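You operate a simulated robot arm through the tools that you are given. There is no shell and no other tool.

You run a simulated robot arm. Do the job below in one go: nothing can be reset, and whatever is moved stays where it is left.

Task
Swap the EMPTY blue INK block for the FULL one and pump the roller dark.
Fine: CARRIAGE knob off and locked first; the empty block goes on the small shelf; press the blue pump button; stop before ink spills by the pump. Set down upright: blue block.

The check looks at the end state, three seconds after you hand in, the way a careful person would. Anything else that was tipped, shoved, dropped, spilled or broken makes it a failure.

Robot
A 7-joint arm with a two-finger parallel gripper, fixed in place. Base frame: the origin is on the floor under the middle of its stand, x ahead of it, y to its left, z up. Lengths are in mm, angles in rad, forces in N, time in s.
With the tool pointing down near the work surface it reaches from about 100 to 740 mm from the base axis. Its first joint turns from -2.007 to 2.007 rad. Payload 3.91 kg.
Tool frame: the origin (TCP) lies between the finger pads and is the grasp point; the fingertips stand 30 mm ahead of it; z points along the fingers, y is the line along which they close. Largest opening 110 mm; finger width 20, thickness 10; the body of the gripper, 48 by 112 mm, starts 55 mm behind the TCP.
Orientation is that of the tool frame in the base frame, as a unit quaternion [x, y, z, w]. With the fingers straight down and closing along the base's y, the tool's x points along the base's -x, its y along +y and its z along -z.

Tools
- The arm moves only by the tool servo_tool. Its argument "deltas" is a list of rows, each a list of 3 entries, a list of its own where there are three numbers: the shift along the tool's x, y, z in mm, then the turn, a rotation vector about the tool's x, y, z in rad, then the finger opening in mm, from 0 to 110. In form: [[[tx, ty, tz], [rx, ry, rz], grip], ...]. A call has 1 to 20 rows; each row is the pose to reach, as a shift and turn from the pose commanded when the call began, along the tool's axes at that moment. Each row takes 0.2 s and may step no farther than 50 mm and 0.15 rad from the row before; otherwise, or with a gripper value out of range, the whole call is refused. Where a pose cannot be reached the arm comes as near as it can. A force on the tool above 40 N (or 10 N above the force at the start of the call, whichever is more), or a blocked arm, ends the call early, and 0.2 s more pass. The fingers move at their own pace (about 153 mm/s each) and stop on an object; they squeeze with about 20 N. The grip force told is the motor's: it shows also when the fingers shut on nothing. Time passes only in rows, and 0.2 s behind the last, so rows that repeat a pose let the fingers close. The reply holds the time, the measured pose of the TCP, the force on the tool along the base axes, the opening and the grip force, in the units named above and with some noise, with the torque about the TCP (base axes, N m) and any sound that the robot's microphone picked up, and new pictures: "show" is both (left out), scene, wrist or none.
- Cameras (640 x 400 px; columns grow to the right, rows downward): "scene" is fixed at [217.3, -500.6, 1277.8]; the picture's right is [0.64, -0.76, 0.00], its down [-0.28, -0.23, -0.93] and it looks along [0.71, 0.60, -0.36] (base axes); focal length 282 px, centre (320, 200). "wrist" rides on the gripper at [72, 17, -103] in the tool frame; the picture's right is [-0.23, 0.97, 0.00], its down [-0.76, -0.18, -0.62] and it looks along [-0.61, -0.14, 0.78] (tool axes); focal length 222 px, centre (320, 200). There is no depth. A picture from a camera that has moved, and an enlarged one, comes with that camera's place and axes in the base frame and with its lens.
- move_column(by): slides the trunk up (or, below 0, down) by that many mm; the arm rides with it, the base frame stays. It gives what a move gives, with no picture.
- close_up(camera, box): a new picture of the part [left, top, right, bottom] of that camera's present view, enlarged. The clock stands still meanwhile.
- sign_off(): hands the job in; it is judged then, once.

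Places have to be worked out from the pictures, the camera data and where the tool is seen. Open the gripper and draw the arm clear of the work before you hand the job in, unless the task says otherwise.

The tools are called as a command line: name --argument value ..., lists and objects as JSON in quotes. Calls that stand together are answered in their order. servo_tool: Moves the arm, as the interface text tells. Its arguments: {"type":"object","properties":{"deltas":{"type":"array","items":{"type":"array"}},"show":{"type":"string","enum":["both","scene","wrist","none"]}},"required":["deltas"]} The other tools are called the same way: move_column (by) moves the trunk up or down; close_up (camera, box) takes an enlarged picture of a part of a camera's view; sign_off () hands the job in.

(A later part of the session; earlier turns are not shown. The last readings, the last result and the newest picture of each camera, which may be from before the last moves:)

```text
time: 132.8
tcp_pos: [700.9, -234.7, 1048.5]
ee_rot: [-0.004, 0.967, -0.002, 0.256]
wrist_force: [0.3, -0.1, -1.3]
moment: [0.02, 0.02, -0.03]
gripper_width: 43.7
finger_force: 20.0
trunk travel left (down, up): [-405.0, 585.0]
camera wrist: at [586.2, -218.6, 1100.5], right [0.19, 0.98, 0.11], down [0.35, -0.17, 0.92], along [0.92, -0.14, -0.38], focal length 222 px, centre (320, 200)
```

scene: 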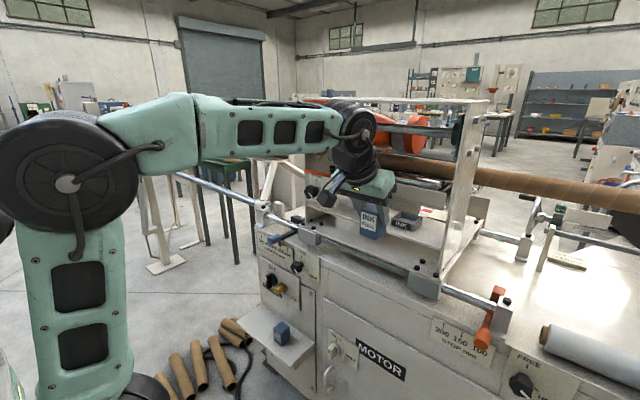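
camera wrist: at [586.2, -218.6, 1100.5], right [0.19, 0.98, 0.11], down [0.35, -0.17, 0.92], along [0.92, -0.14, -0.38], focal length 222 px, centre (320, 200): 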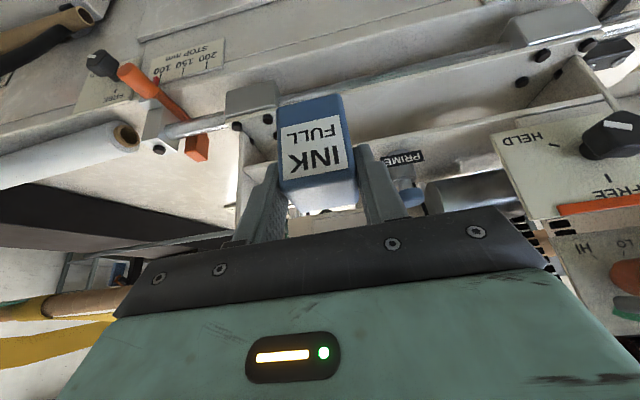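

At height with the FULL block. I go forward toward the tray, first to x≈800.

servo_tool --deltas '[[[-28, -1, 18], [0, 0, 0], 25], [[-57, -2, 35], [0, 0, 0], 25], [[-85, -3, 53], [0, 0, 0], 25]]'

```text
time: 133.6
tcp_pos: [800.3, -237.2, 1043.0]
ee_rot: [-0.003, 0.966, -0.002, 0.259]
wrist_force: [-1.1, -0.3, -0.6]
moment: [0.01, -0.03, 0.0]
gripper_width: 43.7
finger_force: 20.0
trunk travel left (down, up): [-405.0, 585.0]
camera wrist: at [686.2, -220.5, 1096.5], right [0.19, 0.98, 0.11], down [0.35, -0.17, 0.92], along [0.92, -0.14, -0.38], focal length 222 px, centre (320, 200)
```

scene: 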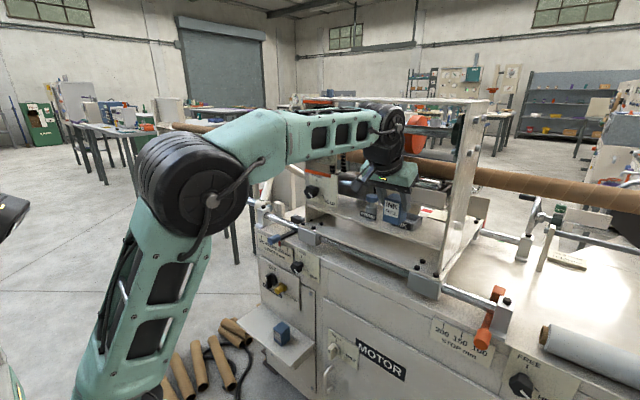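
wrist: 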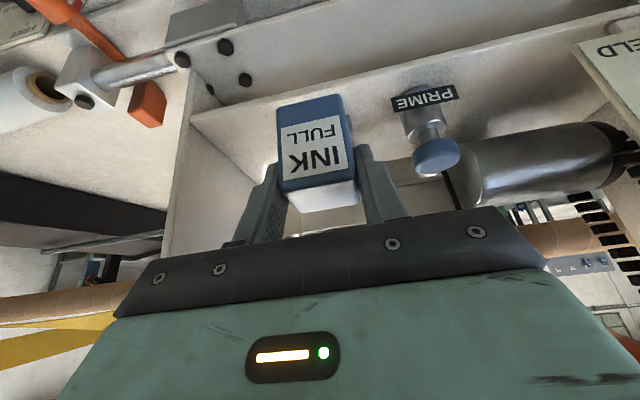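

Reachable. I go on to directly above the tray (875.5, −237.7, 1043).

servo_tool --deltas '[[[-22, 0, 12.5], [0, 0, 0], 25], [[-44, -0.3, 25], [0, 0, 0], 25], [[-65.4, -0.5, 37.4], [0, 0, 0], 25], [[-65.4, -0.5, 37.4], [0, 0, 0], 25]]'

close_up --camera "wrist" --box '[200, 20, 440, 220]'

close_up --camera "scene" --box '[340, 120, 480, 250]'

```text
time: 134.6
tcp_pos: [875.9, -237.3, 1042.0]
ee_rot: [-0.004, 0.966, -0.002, 0.258]
wrist_force: [0.1, 0.2, -1.3]
moment: [-0.01, 0.0, 0.03]
gripper_width: 43.5
finger_force: 19.5
trunk travel left (down, up): [-405.0, 585.0]
camera wrist: at [761.6, -220.5, 1095.9], right [0.19, 0.98, 0.11], down [0.35, -0.17, 0.92], along [0.92, -0.14, -0.38], focal length 222 px, centre (320, 200)
```

scene: 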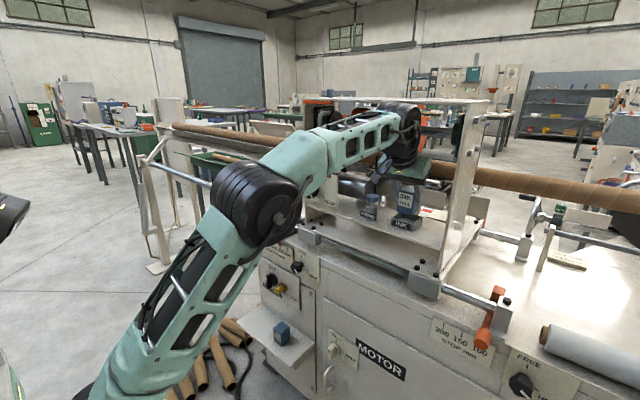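
wrist: 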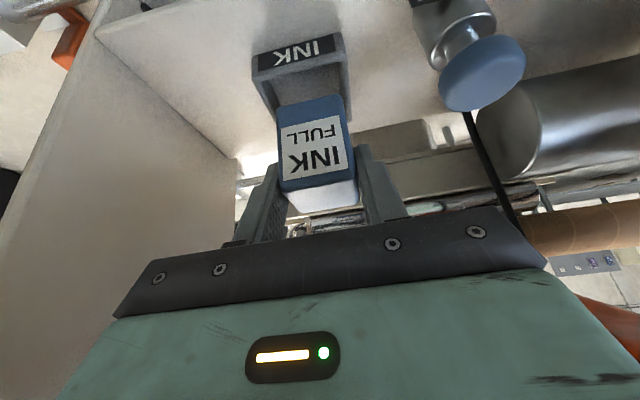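

```text
2.00 times, centred on (320, 120) of wrist
camera zoom: at [761.6, -220.5, 1095.9], right [0.19, 0.98, 0.11], down [0.35, -0.17, 0.92], along [0.92, -0.14, -0.38], focal length 444 px, centre (320, 360)
```

zoom: 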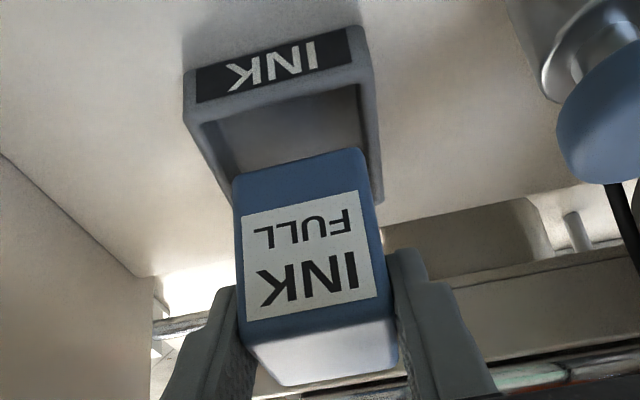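

```text
3.08 times, centred on (410, 185) of scene
camera zoom: at [217.3, -500.6, 1277.8], right [0.64, -0.76, 0.0], down [-0.28, -0.23, -0.93], along [0.71, 0.6, -0.36], focal length 868 px, centre (43, 246)
```

zoom: 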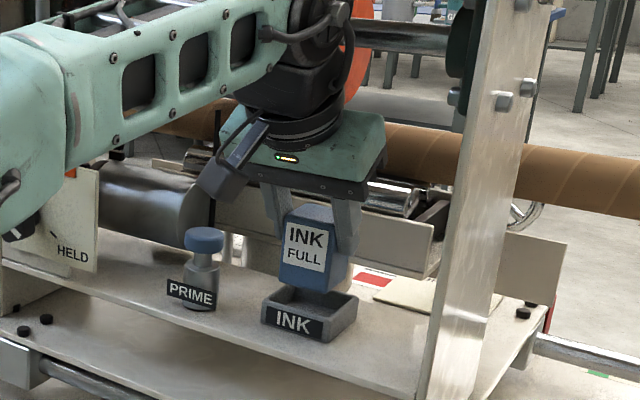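

Positioned over the tray within half a millimetre of where the EMPTY was taken from. I lower the FULL block into the tray slowly.

servo_tool --deltas '[[[3, -0.3, 5.2], [0, 0, 0], 25], [[6, -0.3, 10.4], [0, 0, 0], 25], [[9, -0.3, 15.6], [0, 0, 0], 25], [[11, -0.3, 19], [0, 0, 0], 25], [[13, -0.3, 22.5], [0, 0, 0], 25], [[14.5, -0.3, 25], [0, 0, 0], 25]]'

close_up --camera "wrist" --box '[200, 20, 440, 220]'

```text
time: 136.0
tcp_pos: [875.2, -238.5, 1015.7]
ee_rot: [-0.003, 0.966, -0.003, 0.257]
wrist_force: [0.3, -0.2, -1.2]
moment: [-0.03, 0.03, -0.01]
gripper_width: 43.8
finger_force: 20.2
trunk travel left (down, up): [-405.0, 585.0]
camera wrist: at [761.1, -221.1, 1067.7], right [0.19, 0.98, 0.11], down [0.35, -0.17, 0.92], along [0.92, -0.14, -0.38], focal length 222 px, centre (320, 200)
```

scene: 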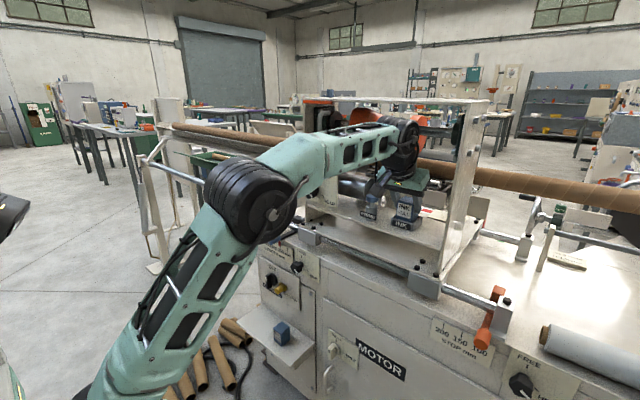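
wrist: 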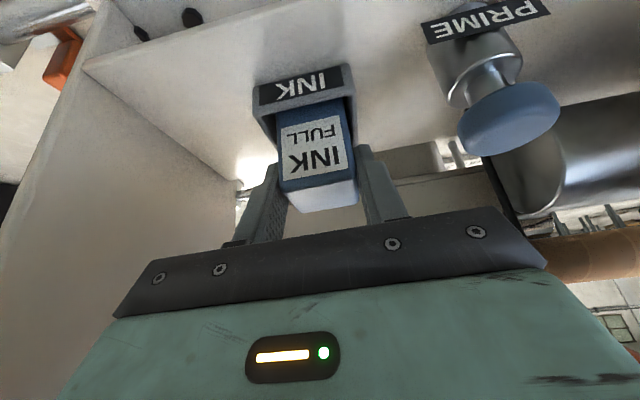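

```text
2.00 times, centred on (320, 120) of wrist
camera zoom: at [761.1, -221.1, 1067.7], right [0.19, 0.98, 0.11], down [0.35, -0.17, 0.92], along [0.92, -0.14, -0.38], focal length 444 px, centre (320, 360)
```

zoom: 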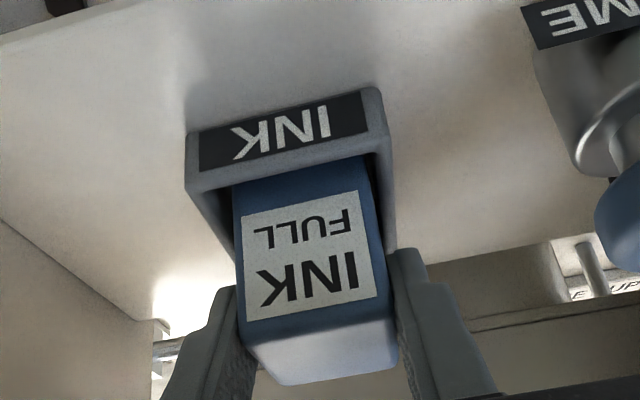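

It is sliding into the tray without force. I continue in small steps until it seats.

servo_tool --deltas '[[[0.8, 0, 1.3], [0, 0, 0], 25], [[1.6, 0, 2.7], [0, 0, 0], 25], [[2, 0, 3.5], [0, 0, 0], 25]]' --show "none"

```text
time: 136.8
tcp_pos: [874.9, -238.0, 1011.1]
ee_rot: [-0.004, 0.966, -0.002, 0.259]
wrist_force: [-0.8, -0.7, -0.2]
moment: [0.0, -0.08, -0.05]
gripper_width: 43.7
finger_force: 20.4
trunk travel left (down, up): [-405.0, 585.0]
```

servo_tool --deltas '[[[0.5, 0, 0.9], [0, 0, 0], 25], [[0.8, 0, 1.3], [0, 0, 0], 25]]' --show "none"

```text
time: 137.4
tcp_pos: [874.8, -237.8, 1010.7]
ee_rot: [-0.004, 0.966, -0.002, 0.259]
wrist_force: [2.4, -1.7, 9.6]
moment: [0.08, -0.04, -0.07]
gripper_width: 43.5
finger_force: 20.2
trunk travel left (down, up): [-405.0, 585.0]
```

Contact (9.6 N) at the expected seat height. I open the fingers and back out along the tool axis, then inspect.

servo_tool --deltas '[[[0, 0, 0], [0, 0, 0], 50], [[0, 0, 0], [0, 0, 0], 66], [[0, 0, 0], [0, 0, 0], 66], [[0, 0, -10], [0, 0, 0], 66], [[0, 0, -30], [0, 0, 0], 66], [[20, 0, -50], [0, 0, 0], 66], [[50, 0, -70], [0, 0, 0], 66], [[80, 0, -90], [0, 0, 0], 66]]'

close_up --camera "wrist" --box '[200, 20, 440, 220]'

close_up --camera "scene" --box '[340, 130, 480, 250]'

```text
time: 139.2
tcp_pos: [760.4, -239.6, 1047.4]
ee_rot: [-0.004, 0.966, -0.002, 0.257]
wrist_force: [-0.5, 0.3, -0.7]
moment: [0.02, -0.01, 0.03]
gripper_width: 66.1
finger_force: 0.0
trunk travel left (down, up): [-405.0, 585.0]
camera wrist: at [647.0, -221.7, 1100.6], right [0.19, 0.98, 0.11], down [0.35, -0.17, 0.92], along [0.92, -0.14, -0.38], focal length 222 px, centre (320, 200)
```

scene: 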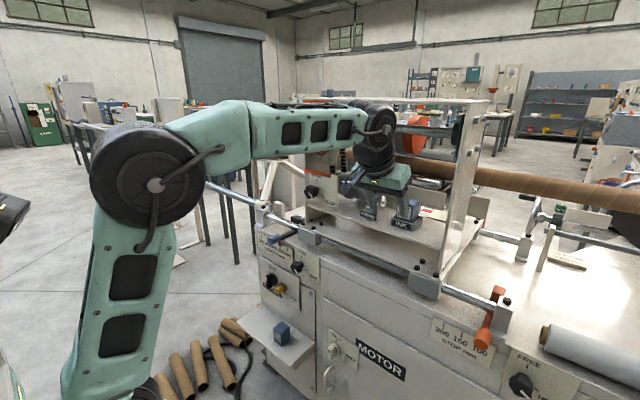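
wrist: 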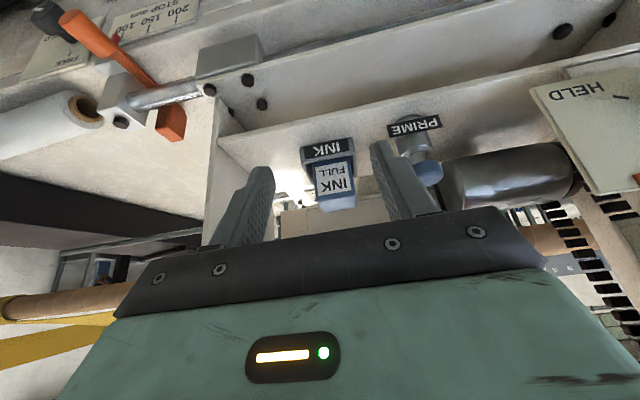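

```text
2.00 times, centred on (320, 120) of wrist
camera zoom: at [647.0, -221.7, 1100.6], right [0.19, 0.98, 0.11], down [0.35, -0.17, 0.92], along [0.92, -0.14, -0.38], focal length 444 px, centre (320, 360)
```

zoom: 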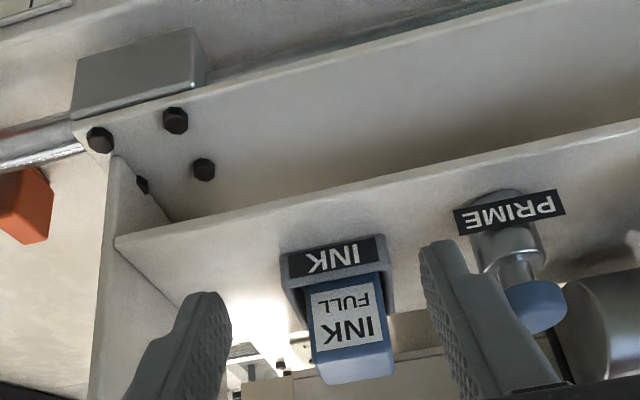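

```text
3.33 times, centred on (410, 190) of scene
camera zoom: at [217.3, -500.6, 1277.8], right [0.64, -0.76, 0.0], down [-0.28, -0.23, -0.93], along [0.71, 0.6, -0.36], focal length 940 px, centre (20, 233)
```

zoom: 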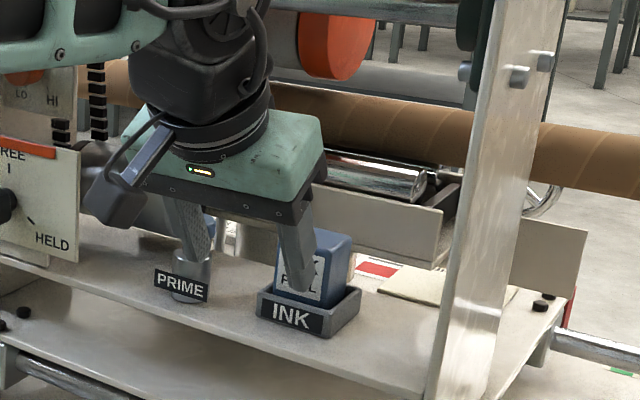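

The FULL block is seated upright in the tray. Now the pump: I move in front of PRIME, close the fingers, and ease the pitch to 50°.

servo_tool --deltas '[[[-3, 25, -20], [0, -0.05, 0], 40], [[-7, 55, -35], [0, -0.1, 0], 10], [[-11, 91.5, -49], [0, -0.175, 0], 0], [[-11, 91.5, -49], [0, -0.175, 0], 0]]'

close_up --camera "wrist" --box '[180, 20, 500, 220]'

close_up --camera "scene" --box '[330, 110, 490, 250]'

```text
time: 140.2
tcp_pos: [744.5, -147.4, 1095.1]
ee_rot: [-0.004, 0.94, -0.001, 0.341]
wrist_force: [-0.4, -0.5, -0.2]
moment: [0.02, -0.02, 0.0]
gripper_width: 0.0
finger_force: 20.2
trunk travel left (down, up): [-405.0, 585.0]
camera wrist: at [623.5, -130.3, 1127.5], right [0.17, 0.98, 0.14], down [0.19, -0.17, 0.97], along [0.97, -0.14, -0.21], focal length 222 px, centre (320, 200)
```

scene: 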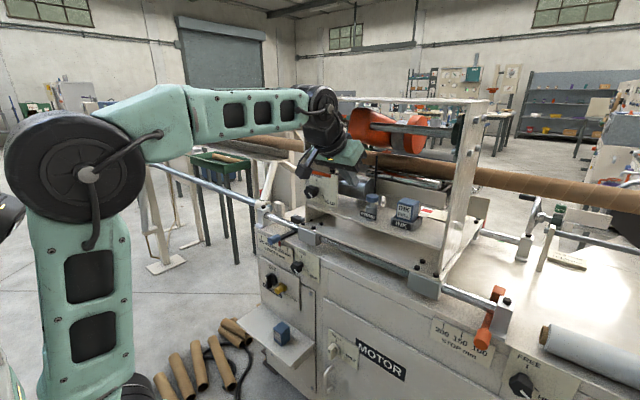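
wrist: 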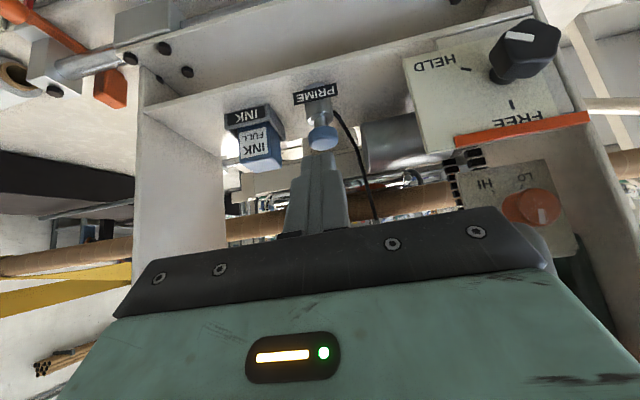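

```text
2.00 times, centred on (340, 120) of wrist
camera zoom: at [623.5, -130.3, 1127.5], right [0.17, 0.98, 0.14], down [0.19, -0.17, 0.97], along [0.97, -0.14, -0.21], focal length 444 px, centre (280, 360)
```

zoom: 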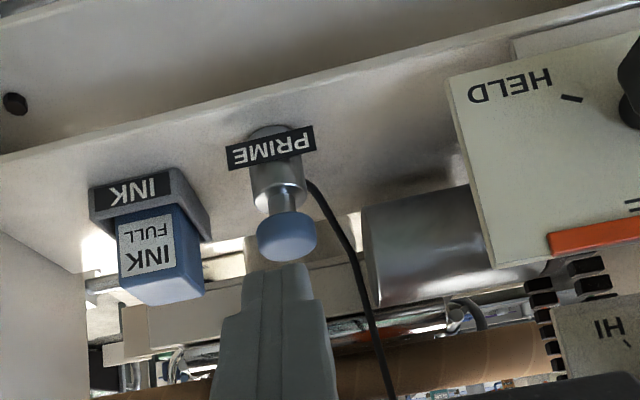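

```text
2.86 times, centred on (410, 180) of scene
camera zoom: at [217.3, -500.6, 1277.8], right [0.64, -0.76, 0.0], down [-0.28, -0.23, -0.93], along [0.71, 0.6, -0.36], focal length 806 px, centre (63, 257)
```

zoom: 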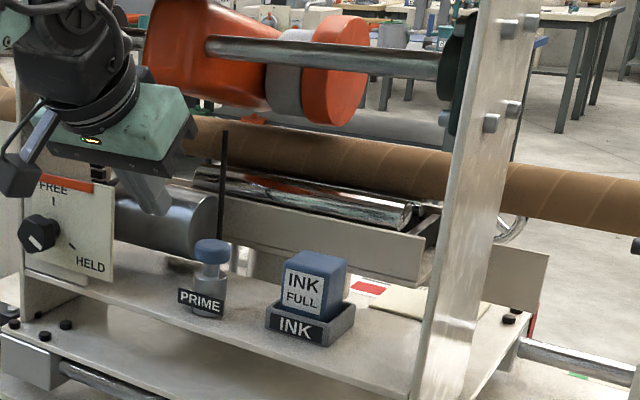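

Clear view of the pump and rollers (chrome roller still bright). I bring the closed fingertips to just above the PRIME cap at about (853, −149.5).

servo_tool --deltas '[[[-17, -0.7, 29], [0, 0, 0], 0], [[-35, -1.4, 58], [0, 0, 0], 0], [[-52, -2.1, 86.5], [0, 0, 0], 0], [[-52, -2.1, 86.5], [0, 0, 0], 0]]'

close_up --camera "wrist" --box '[200, 60, 440, 220]'

close_up --camera "scene" --box '[330, 120, 480, 250]'

```text
time: 141.2
tcp_pos: [842.6, -149.4, 1062.4]
ee_rot: [-0.005, 0.94, -0.002, 0.342]
wrist_force: [0.2, -0.3, 0.2]
moment: [0.01, -0.01, 0.02]
gripper_width: 0.2
finger_force: 20.5
trunk travel left (down, up): [-405.0, 585.0]
camera wrist: at [720.9, -132.1, 1094.0], right [0.17, 0.98, 0.14], down [0.19, -0.17, 0.97], along [0.97, -0.14, -0.21], focal length 222 px, centre (320, 200)
```

scene: 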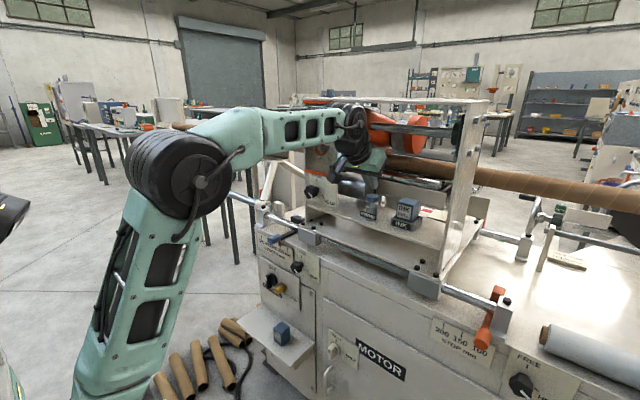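
wrist: 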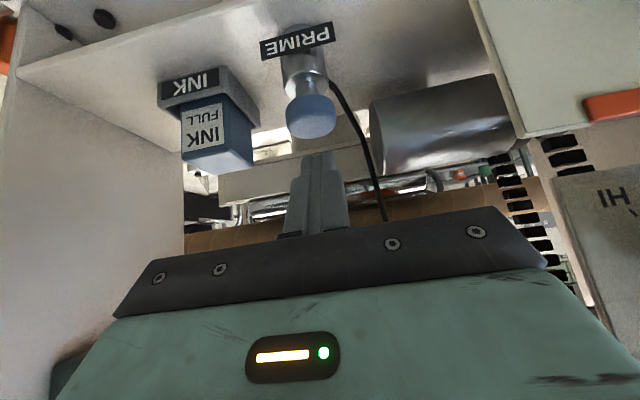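

```text
2.50 times, centred on (320, 140) of wrist
camera zoom: at [720.9, -132.1, 1094.0], right [0.17, 0.98, 0.14], down [0.19, -0.17, 0.97], along [0.97, -0.14, -0.21], focal length 555 px, centre (320, 350)
```

zoom: 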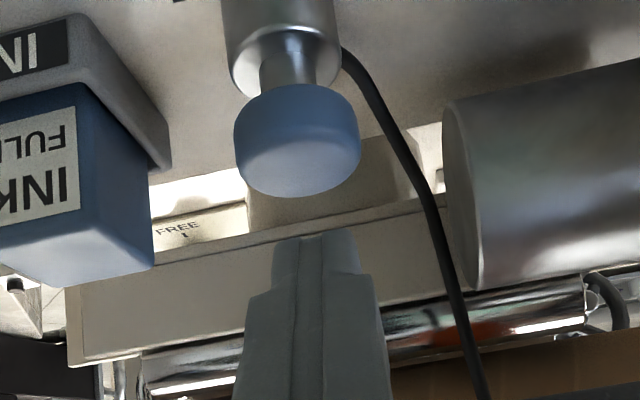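

```text
3.08 times, centred on (405, 185) of scene
camera zoom: at [217.3, -500.6, 1277.8], right [0.64, -0.76, 0.0], down [-0.28, -0.23, -0.93], along [0.71, 0.6, -0.36], focal length 868 px, centre (58, 246)
```

zoom: 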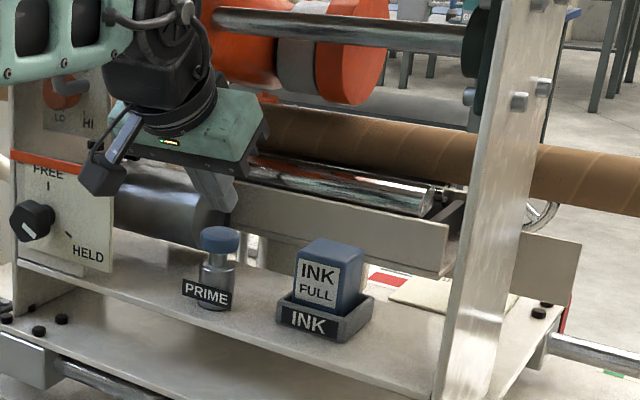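

The fingertip edge is right over the cap's centre. First press: down about 10 mm past contact, then straight back up.

servo_tool --deltas '[[[6, 0, 7.5], [0, 0, 0], 0], [[10.5, 0, 12.6], [0, 0, 0], 0], [[13, 0, 15.5], [0, 0, 0], 0], [[15, 0, 18], [0, 0, 0], 0]]'

close_up --camera "scene" --box '[330, 120, 480, 250]'

```text
time: 142.2
tcp_pos: [840.4, -148.0, 1038.6]
ee_rot: [-0.004, 0.94, -0.002, 0.341]
wrist_force: [1.6, -0.1, 2.0]
moment: [0.04, -0.1, -0.01]
gripper_width: 0.0
finger_force: 20.4
trunk travel left (down, up): [-405.0, 585.0]
camera wrist: at [719.4, -132.0, 1071.2], right [0.17, 0.98, 0.14], down [0.19, -0.17, 0.97], along [0.97, -0.14, -0.21], focal length 222 px, centre (320, 200)
```

scene: 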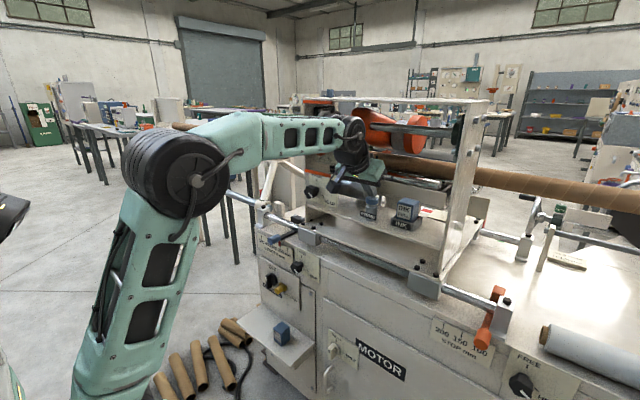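
wrist: 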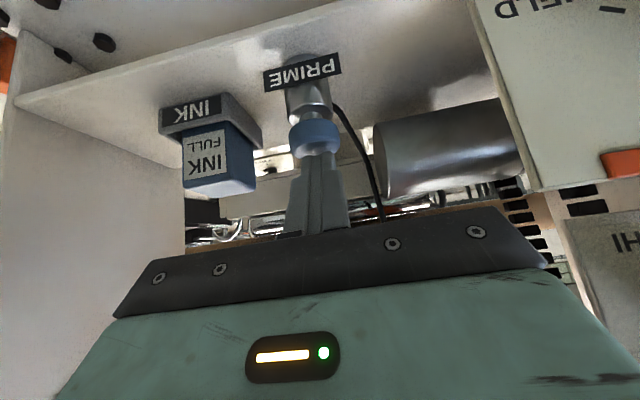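

```text
3.08 times, centred on (405, 185) of scene
camera zoom: at [217.3, -500.6, 1277.8], right [0.64, -0.76, 0.0], down [-0.28, -0.23, -0.93], along [0.71, 0.6, -0.36], focal length 868 px, centre (58, 246)
```

zoom: 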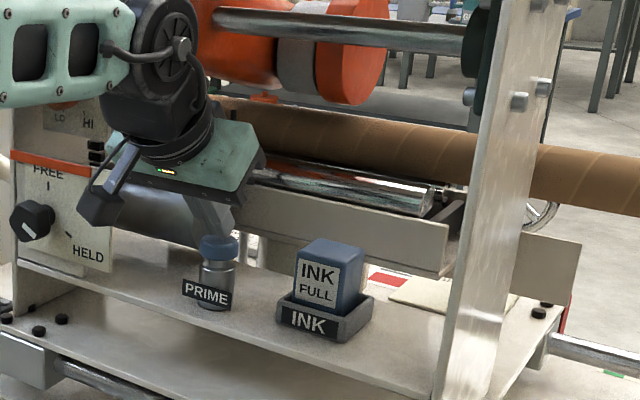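

The cap gives softly (2 N). I press further to the bottom of its stroke.

servo_tool --deltas '[[[1.9, 0, 2.3], [0, 0, 0], 0], [[3.8, 0, 4.6], [0, 0, 0], 0], [[5.8, 0, 6.9], [0, 0, 0], 0]]'

close_up --camera "scene" --box '[330, 120, 480, 250]'

```text
time: 143.0
tcp_pos: [840.9, -148.7, 1030.3]
ee_rot: [-0.004, 0.939, -0.003, 0.343]
wrist_force: [4.7, -0.2, 9.4]
moment: [0.04, -0.25, 0.03]
gripper_width: 0.2
finger_force: 19.9
trunk travel left (down, up): [-405.0, 585.0]
camera wrist: at [719.2, -132.0, 1062.7], right [0.17, 0.98, 0.14], down [0.18, -0.17, 0.97], along [0.97, -0.14, -0.21], focal length 222 px, centre (320, 200)
```

scene: 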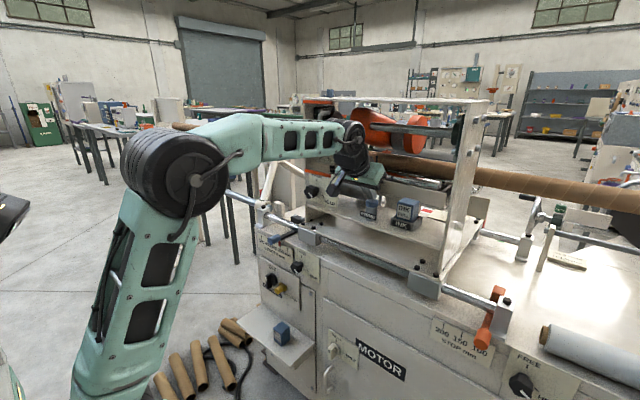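
wrist: 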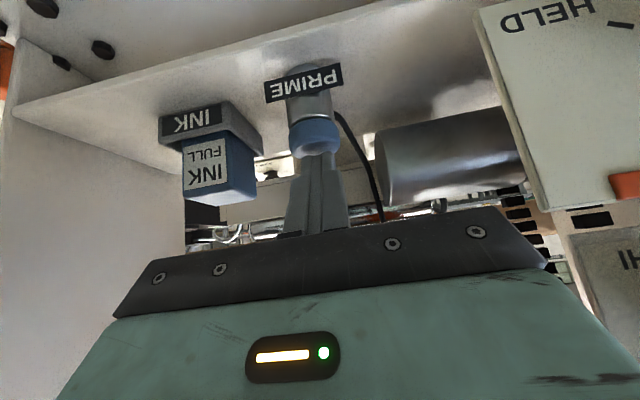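

```text
3.08 times, centred on (405, 185) of scene
camera zoom: at [217.3, -500.6, 1277.8], right [0.64, -0.76, 0.0], down [-0.28, -0.23, -0.93], along [0.71, 0.6, -0.36], focal length 868 px, centre (58, 246)
```

zoom: 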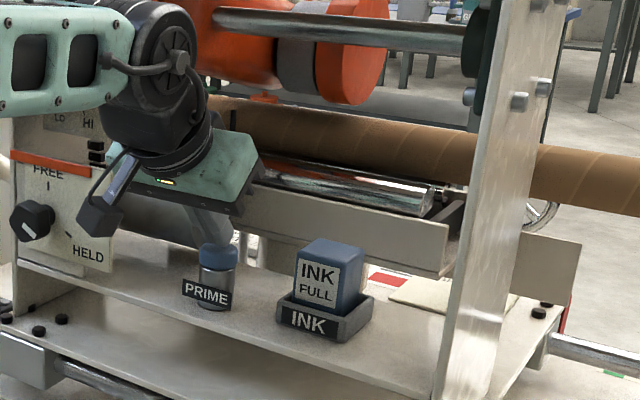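

The cap is near the bottom of its stroke. I release upward and look at the rollers for a change.

servo_tool --deltas '[[[-6, 0, -7], [0, 0, 0], 0], [[-12, 0, -14], [0, 0, 0], 0], [[-17, 0, -20], [0, 0, 0], 0], [[-17, 0, -20], [0, 0, 0], 0]]'

close_up --camera "scene" --box '[330, 120, 480, 250]'

close_up --camera "wrist" --box '[200, 60, 540, 260]'

```text
time: 144.0
tcp_pos: [842.4, -148.9, 1055.0]
ee_rot: [-0.004, 0.94, -0.001, 0.34]
wrist_force: [-0.7, -0.4, -0.4]
moment: [-0.02, 0.0, -0.05]
gripper_width: 0.2
finger_force: 20.5
trunk travel left (down, up): [-405.0, 585.0]
camera wrist: at [720.0, -131.7, 1087.3], right [0.17, 0.98, 0.14], down [0.19, -0.17, 0.97], along [0.97, -0.14, -0.21], focal length 222 px, centre (320, 200)
```

scene: 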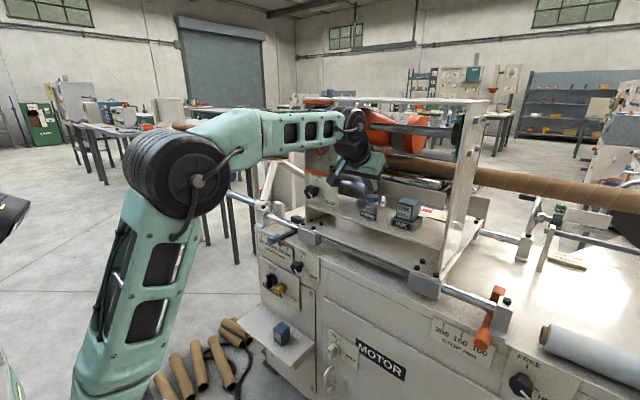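
wrist: 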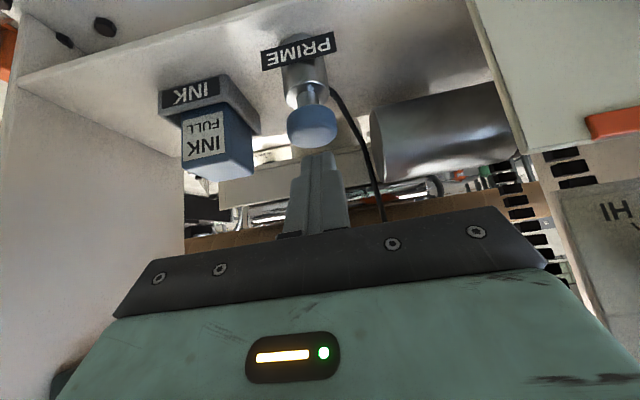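

```text
3.08 times, centred on (405, 185) of scene
camera zoom: at [217.3, -500.6, 1277.8], right [0.64, -0.76, 0.0], down [-0.28, -0.23, -0.93], along [0.71, 0.6, -0.36], focal length 868 px, centre (58, 246)
```

zoom: 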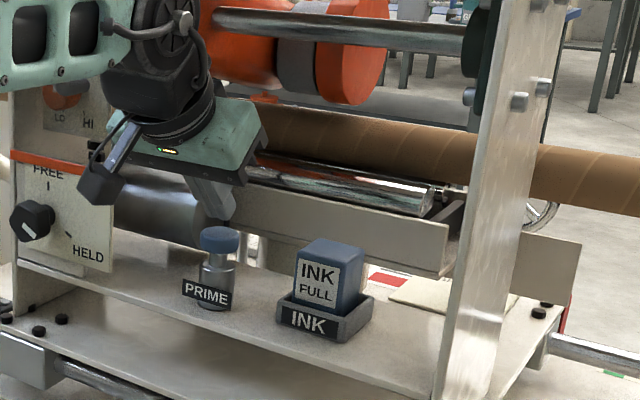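

```text
1.88 times, centred on (370, 160) of wrist
camera zoom: at [720.0, -131.7, 1087.3], right [0.17, 0.98, 0.14], down [0.19, -0.17, 0.97], along [0.97, -0.14, -0.21], focal length 418 px, centre (226, 275)
```

zoom: 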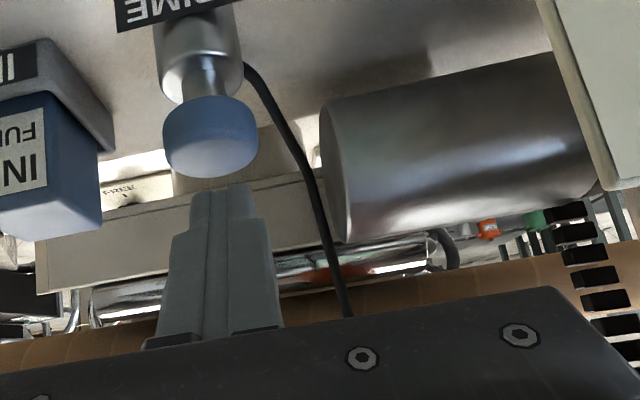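

close_up --camera "scene" --box '[375, 150, 465, 210]'

close_up --camera "scene" --box '[300, 90, 490, 200]'

```text
6.67 times, centred on (420, 180) of scene
camera zoom: at [217.3, -500.6, 1277.8], right [0.64, -0.76, 0.0], down [-0.28, -0.23, -0.93], along [0.71, 0.6, -0.36], focal length 1880 px, centre (-347, 333)
```

zoom: 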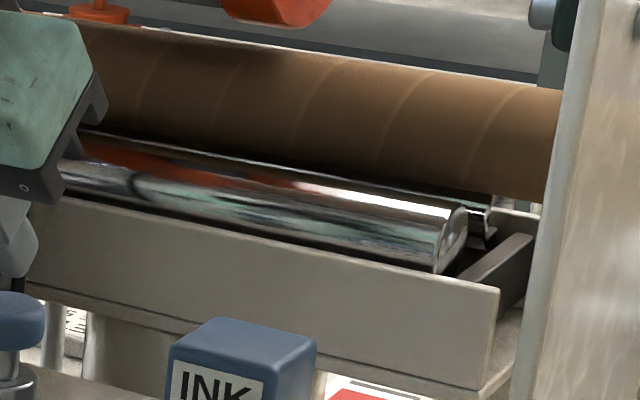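

```text
3.37 times, centred on (395, 145) of scene
camera zoom: at [217.3, -500.6, 1277.8], right [0.64, -0.76, 0.0], down [-0.28, -0.23, -0.93], along [0.71, 0.6, -0.36], focal length 950 px, centre (67, 385)
```

zoom: 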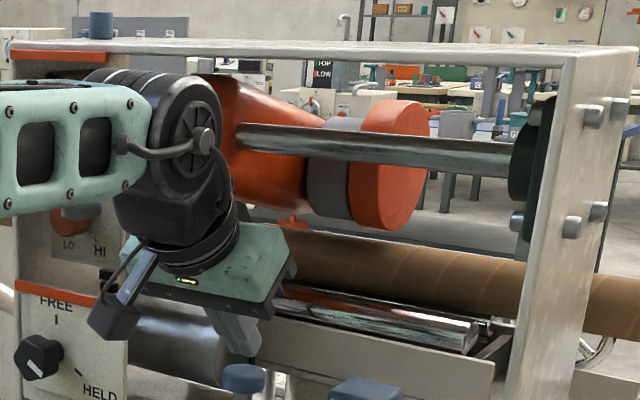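

The cap springs back; the rollers look unchanged so far. Second press, a bit deeper.

servo_tool --deltas '[[[5, 0, 6], [0, 0, 0], 0], [[10, 0, 12], [0, 0, 0], 0], [[14, 0, 16.8], [0, 0, 0], 0], [[17, 0, 20.3], [0, 0, 0], 0], [[19, 0, 22.7], [0, 0, 0], 0], [[20.5, 0, 24.5], [0, 0, 0], 0]]' --show "wrist"

close_up --camera "scene" --box '[330, 150, 480, 250]'

```text
time: 145.4
tcp_pos: [841.1, -148.2, 1029.6]
ee_rot: [-0.004, 0.938, -0.002, 0.346]
wrist_force: [2.1, 1.7, 30.9]
moment: [0.03, -0.45, 0.04]
gripper_width: 0.0
finger_force: 20.5
trunk travel left (down, up): [-405.0, 585.0]
camera wrist: at [719.0, -131.8, 1060.4], right [0.17, 0.98, 0.14], down [0.18, -0.17, 0.97], along [0.97, -0.14, -0.2], focal length 222 px, centre (320, 200)
```

wrist: 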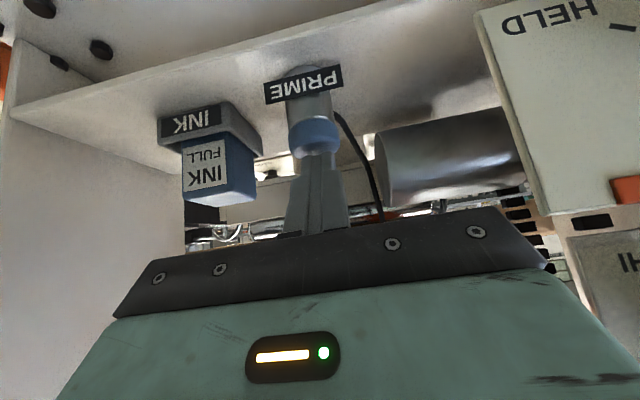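

```text
4.00 times, centred on (405, 200) of scene
camera zoom: at [217.3, -500.6, 1277.8], right [0.64, -0.76, 0.0], down [-0.28, -0.23, -0.93], along [0.71, 0.6, -0.36], focal length 1128 px, centre (-20, 200)
```

zoom: 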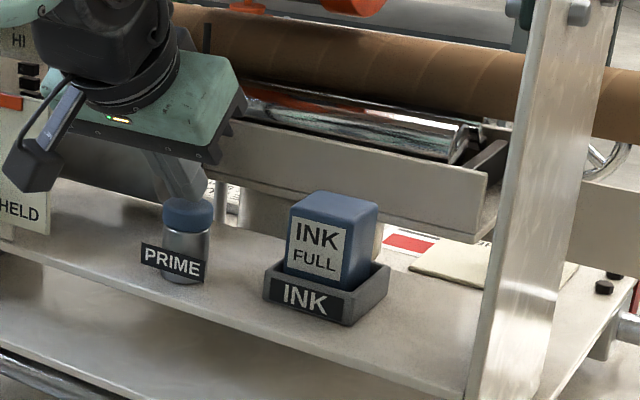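

Bottomed out this time (31 N). I release and compare the roller.

servo_tool --deltas '[[[-6, 0, -7], [0, 0, 0], 0], [[-12, 0, -14], [0, 0, 0], 0], [[-17, 0, -20], [0, 0, 0], 0], [[-19, 0, -23], [0, 0, 0], 0]]' --show "none"

close_up --camera "scene" --box '[375, 150, 465, 210]'

close_up --camera "scene" --box '[330, 150, 480, 250]'

close_up --camera "wrist" --box '[200, 60, 540, 260]'

```text
time: 146.4
tcp_pos: [840.6, -149.1, 1052.8]
ee_rot: [-0.004, 0.941, -0.002, 0.339]
wrist_force: [-0.5, -0.4, -0.6]
moment: [0.01, 0.01, 0.01]
gripper_width: 0.0
finger_force: 20.4
trunk travel left (down, up): [-405.0, 585.0]
```

```text
6.67 times, centred on (420, 180) of scene
camera zoom: at [217.3, -500.6, 1277.8], right [0.64, -0.76, 0.0], down [-0.28, -0.23, -0.93], along [0.71, 0.6, -0.36], focal length 1880 px, centre (-347, 333)
```

zoom: 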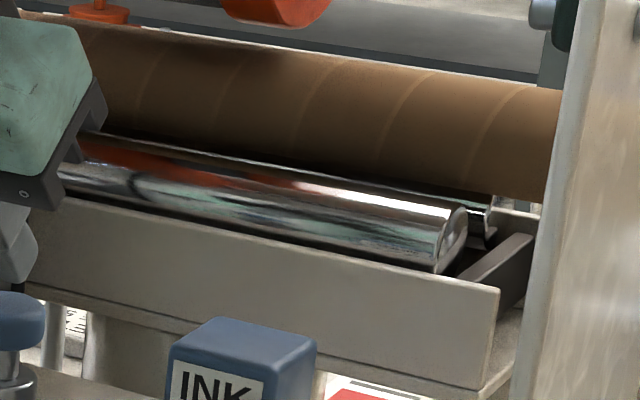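

```text
4.00 times, centred on (405, 200) of scene
camera zoom: at [217.3, -500.6, 1277.8], right [0.64, -0.76, 0.0], down [-0.28, -0.23, -0.93], along [0.71, 0.6, -0.36], focal length 1128 px, centre (-20, 200)
```

zoom: 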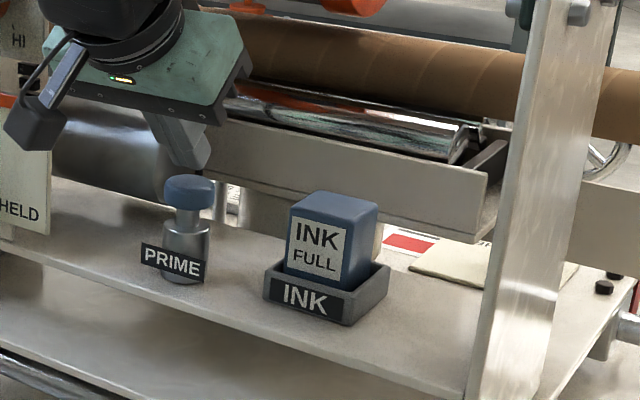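

```text
1.88 times, centred on (370, 160) of wrist
camera zoom: at [719.3, -132.2, 1085.4], right [0.17, 0.98, 0.14], down [0.19, -0.17, 0.97], along [0.97, -0.14, -0.21], focal length 418 px, centre (226, 275)
```

zoom: 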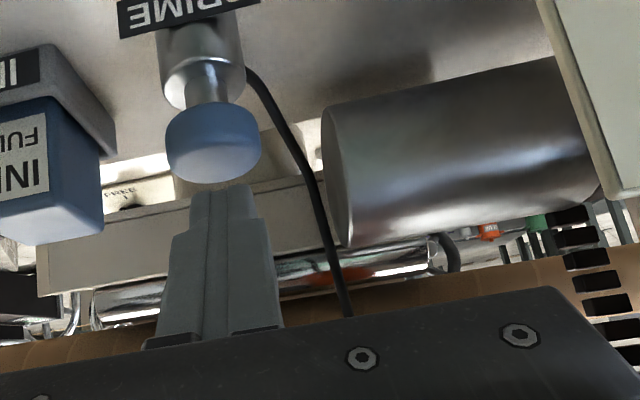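

close_up --camera "scene" --box '[350, 180, 440, 240]'

close_up --camera "scene" --box '[300, 90, 480, 280]'

```text
6.67 times, centred on (395, 210) of scene
camera zoom: at [217.3, -500.6, 1277.8], right [0.64, -0.76, 0.0], down [-0.28, -0.23, -0.93], along [0.71, 0.6, -0.36], focal length 1880 px, centre (-180, 133)
```

zoom: 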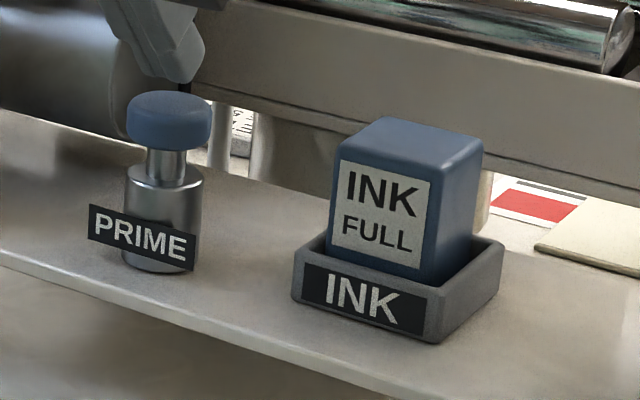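

```text
2.11 times, centred on (390, 185) of scene
camera zoom: at [217.3, -500.6, 1277.8], right [0.64, -0.76, 0.0], down [-0.28, -0.23, -0.93], along [0.71, 0.6, -0.36], focal length 594 px, centre (173, 232)
```

zoom: 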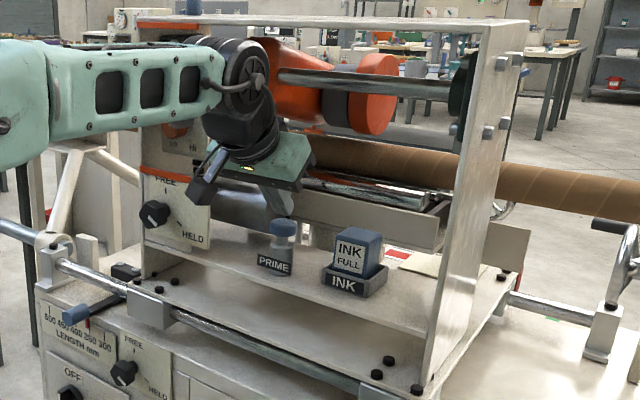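

The grey roller ring between the orange parts looks darker than before. Let me enlarge it.

close_up --camera "scene" --box '[370, 105, 440, 160]'

```text
7.27 times, centred on (405, 132) of scene
camera zoom: at [217.3, -500.6, 1277.8], right [0.64, -0.76, 0.0], down [-0.28, -0.23, -0.93], along [0.71, 0.6, -0.36], focal length 2051 px, centre (-298, 691)
```

zoom: 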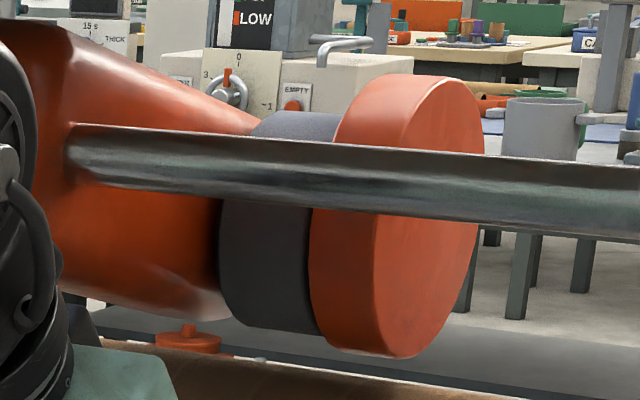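

The inking ring has gone from light grey to charcoal. It could be darker still; nothing has spilled at the pump. One more full press, then compare.

servo_tool --deltas '[[[5, 0, 6], [0, 0, 0], 0], [[10, 0, 12], [0, 0, 0], 0], [[14, 0, 16.8], [0, 0, 0], 0], [[17, 0, 20.3], [0, 0, 0], 0], [[18.3, 0, 21.9], [0, 0, 0], 0]]' --show "none"

close_up --camera "scene" --box '[370, 105, 440, 160]'

close_up --camera "scene" --box '[350, 180, 440, 240]'

```text
time: 147.6
tcp_pos: [840.7, -149.3, 1028.6]
ee_rot: [-0.004, 0.938, -0.002, 0.346]
wrist_force: [0.3, -0.4, 27.1]
moment: [-0.03, -0.33, -0.05]
gripper_width: 0.0
finger_force: 19.8
trunk travel left (down, up): [-405.0, 585.0]
```

```text
7.27 times, centred on (405, 132) of scene
camera zoom: at [217.3, -500.6, 1277.8], right [0.64, -0.76, 0.0], down [-0.28, -0.23, -0.93], along [0.71, 0.6, -0.36], focal length 2051 px, centre (-298, 691)
```

zoom: 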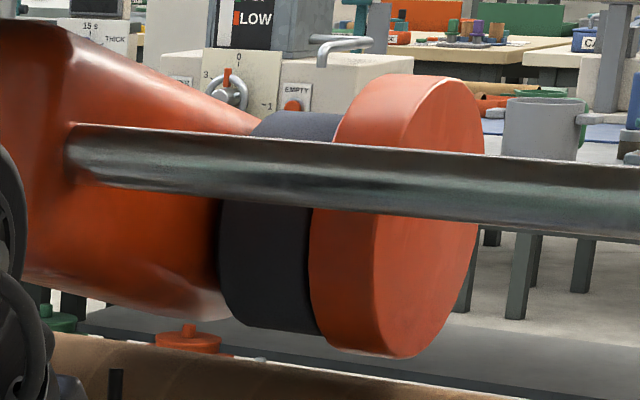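

```text
6.67 times, centred on (395, 210) of scene
camera zoom: at [217.3, -500.6, 1277.8], right [0.64, -0.76, 0.0], down [-0.28, -0.23, -0.93], along [0.71, 0.6, -0.36], focal length 1880 px, centre (-180, 133)
```

zoom: 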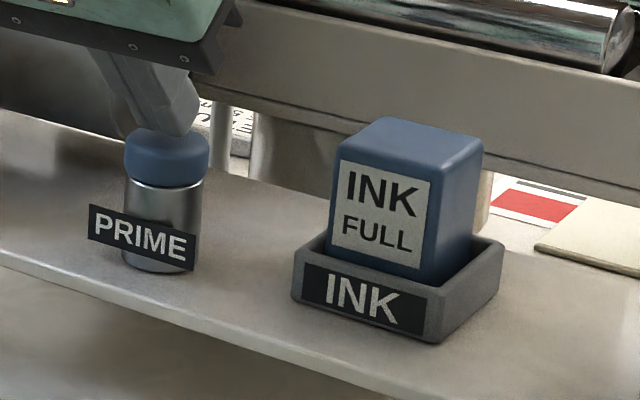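

Noticeably darker now – nearly blue-black. I release and inspect again, including the pump's surroundings.

servo_tool --deltas '[[[-6, 0, -7], [0, 0, 0], 0], [[-12, 0, -14], [0, 0, 0], 0], [[-17, 0, -20], [0, 0, 0], 0], [[-19, 0, -23], [0, 0, 0], 0]]' --show "none"

close_up --camera "scene" --box '[370, 105, 440, 160]'

close_up --camera "scene" --box '[350, 180, 400, 230]'

close_up --camera "wrist" --box '[240, 20, 400, 160]'

```text
time: 148.6
tcp_pos: [841.1, -148.5, 1054.5]
ee_rot: [-0.004, 0.941, -0.001, 0.339]
wrist_force: [-0.2, 0.5, 0.4]
moment: [0.02, -0.04, -0.03]
gripper_width: 0.0
finger_force: 19.5
trunk travel left (down, up): [-405.0, 585.0]
```

```text
7.27 times, centred on (405, 132) of scene
camera zoom: at [217.3, -500.6, 1277.8], right [0.64, -0.76, 0.0], down [-0.28, -0.23, -0.93], along [0.71, 0.6, -0.36], focal length 2051 px, centre (-298, 691)
```

zoom: 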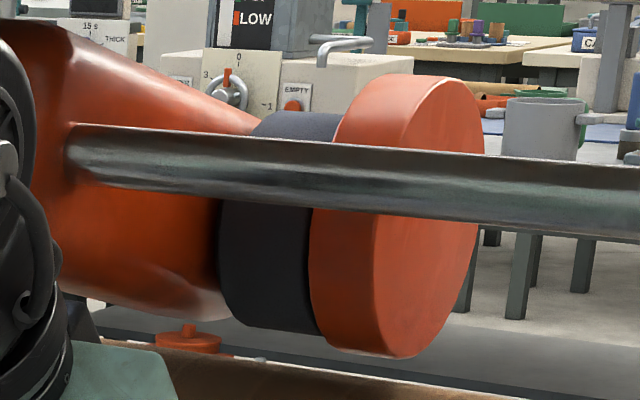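

```text
8.00 times, centred on (375, 205) of scene
camera zoom: at [217.3, -500.6, 1277.8], right [0.64, -0.76, 0.0], down [-0.28, -0.23, -0.93], along [0.71, 0.6, -0.36], focal length 2256 px, centre (-120, 160)
```

zoom: 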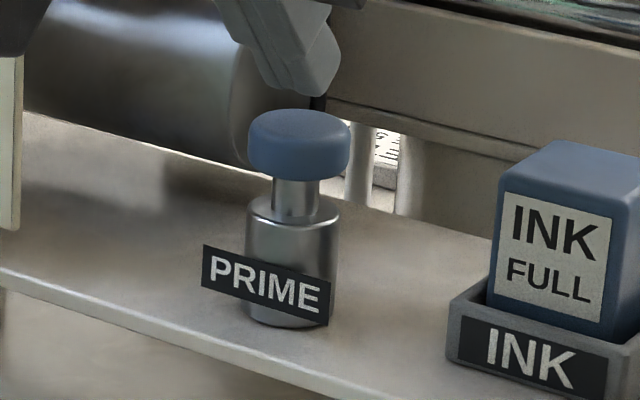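

```text
2.86 times, centred on (320, 90) of wrist
camera zoom: at [719.2, -131.8, 1086.5], right [0.17, 0.98, 0.14], down [0.19, -0.17, 0.97], along [0.97, -0.14, -0.21], focal length 635 px, centre (320, 514)
```

zoom: 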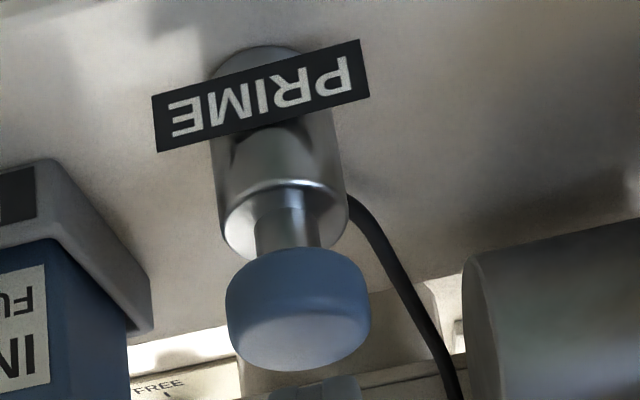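

No spill. To judge whether more is needed, I press slowly partway and watch whether the ring still changes.

servo_tool --deltas '[[[4, 0, 5], [0, 0, 0], 0], [[8, 0, 9.6], [0, 0, 0], 0], [[11, 0, 13.2], [0, 0, 0], 0]]' --show "none"

close_up --camera "scene" --box '[370, 105, 440, 160]'

close_up --camera "scene" --box '[350, 180, 400, 230]'

```text
time: 149.4
tcp_pos: [840.7, -149.4, 1037.9]
ee_rot: [-0.004, 0.94, -0.002, 0.342]
wrist_force: [0.7, 1.1, 3.6]
moment: [0.01, -0.09, -0.02]
gripper_width: 0.0
finger_force: 19.9
trunk travel left (down, up): [-405.0, 585.0]
```

```text
7.27 times, centred on (405, 132) of scene
camera zoom: at [217.3, -500.6, 1277.8], right [0.64, -0.76, 0.0], down [-0.28, -0.23, -0.93], along [0.71, 0.6, -0.36], focal length 2051 px, centre (-298, 691)
```

zoom: 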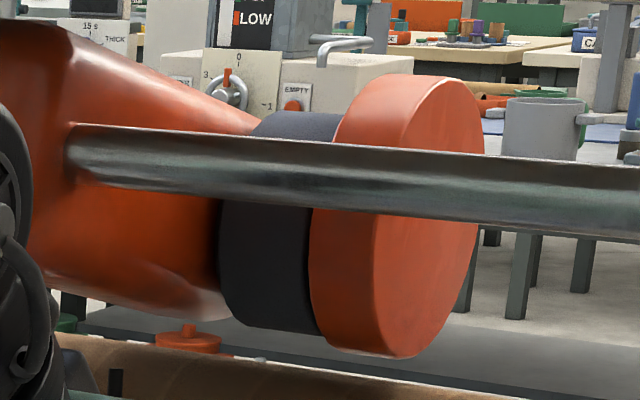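

```text
8.00 times, centred on (375, 205) of scene
camera zoom: at [217.3, -500.6, 1277.8], right [0.64, -0.76, 0.0], down [-0.28, -0.23, -0.93], along [0.71, 0.6, -0.36], focal length 2256 px, centre (-120, 160)
```

zoom: 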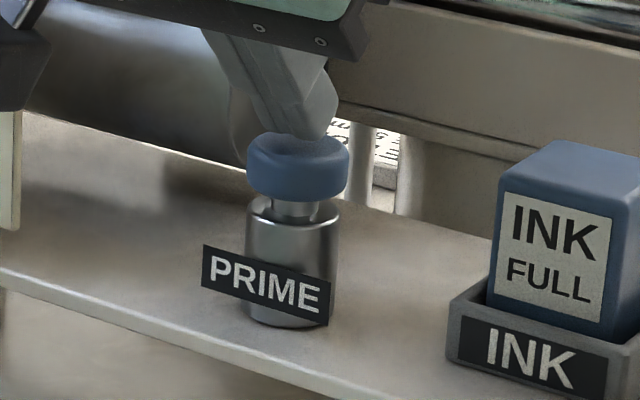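

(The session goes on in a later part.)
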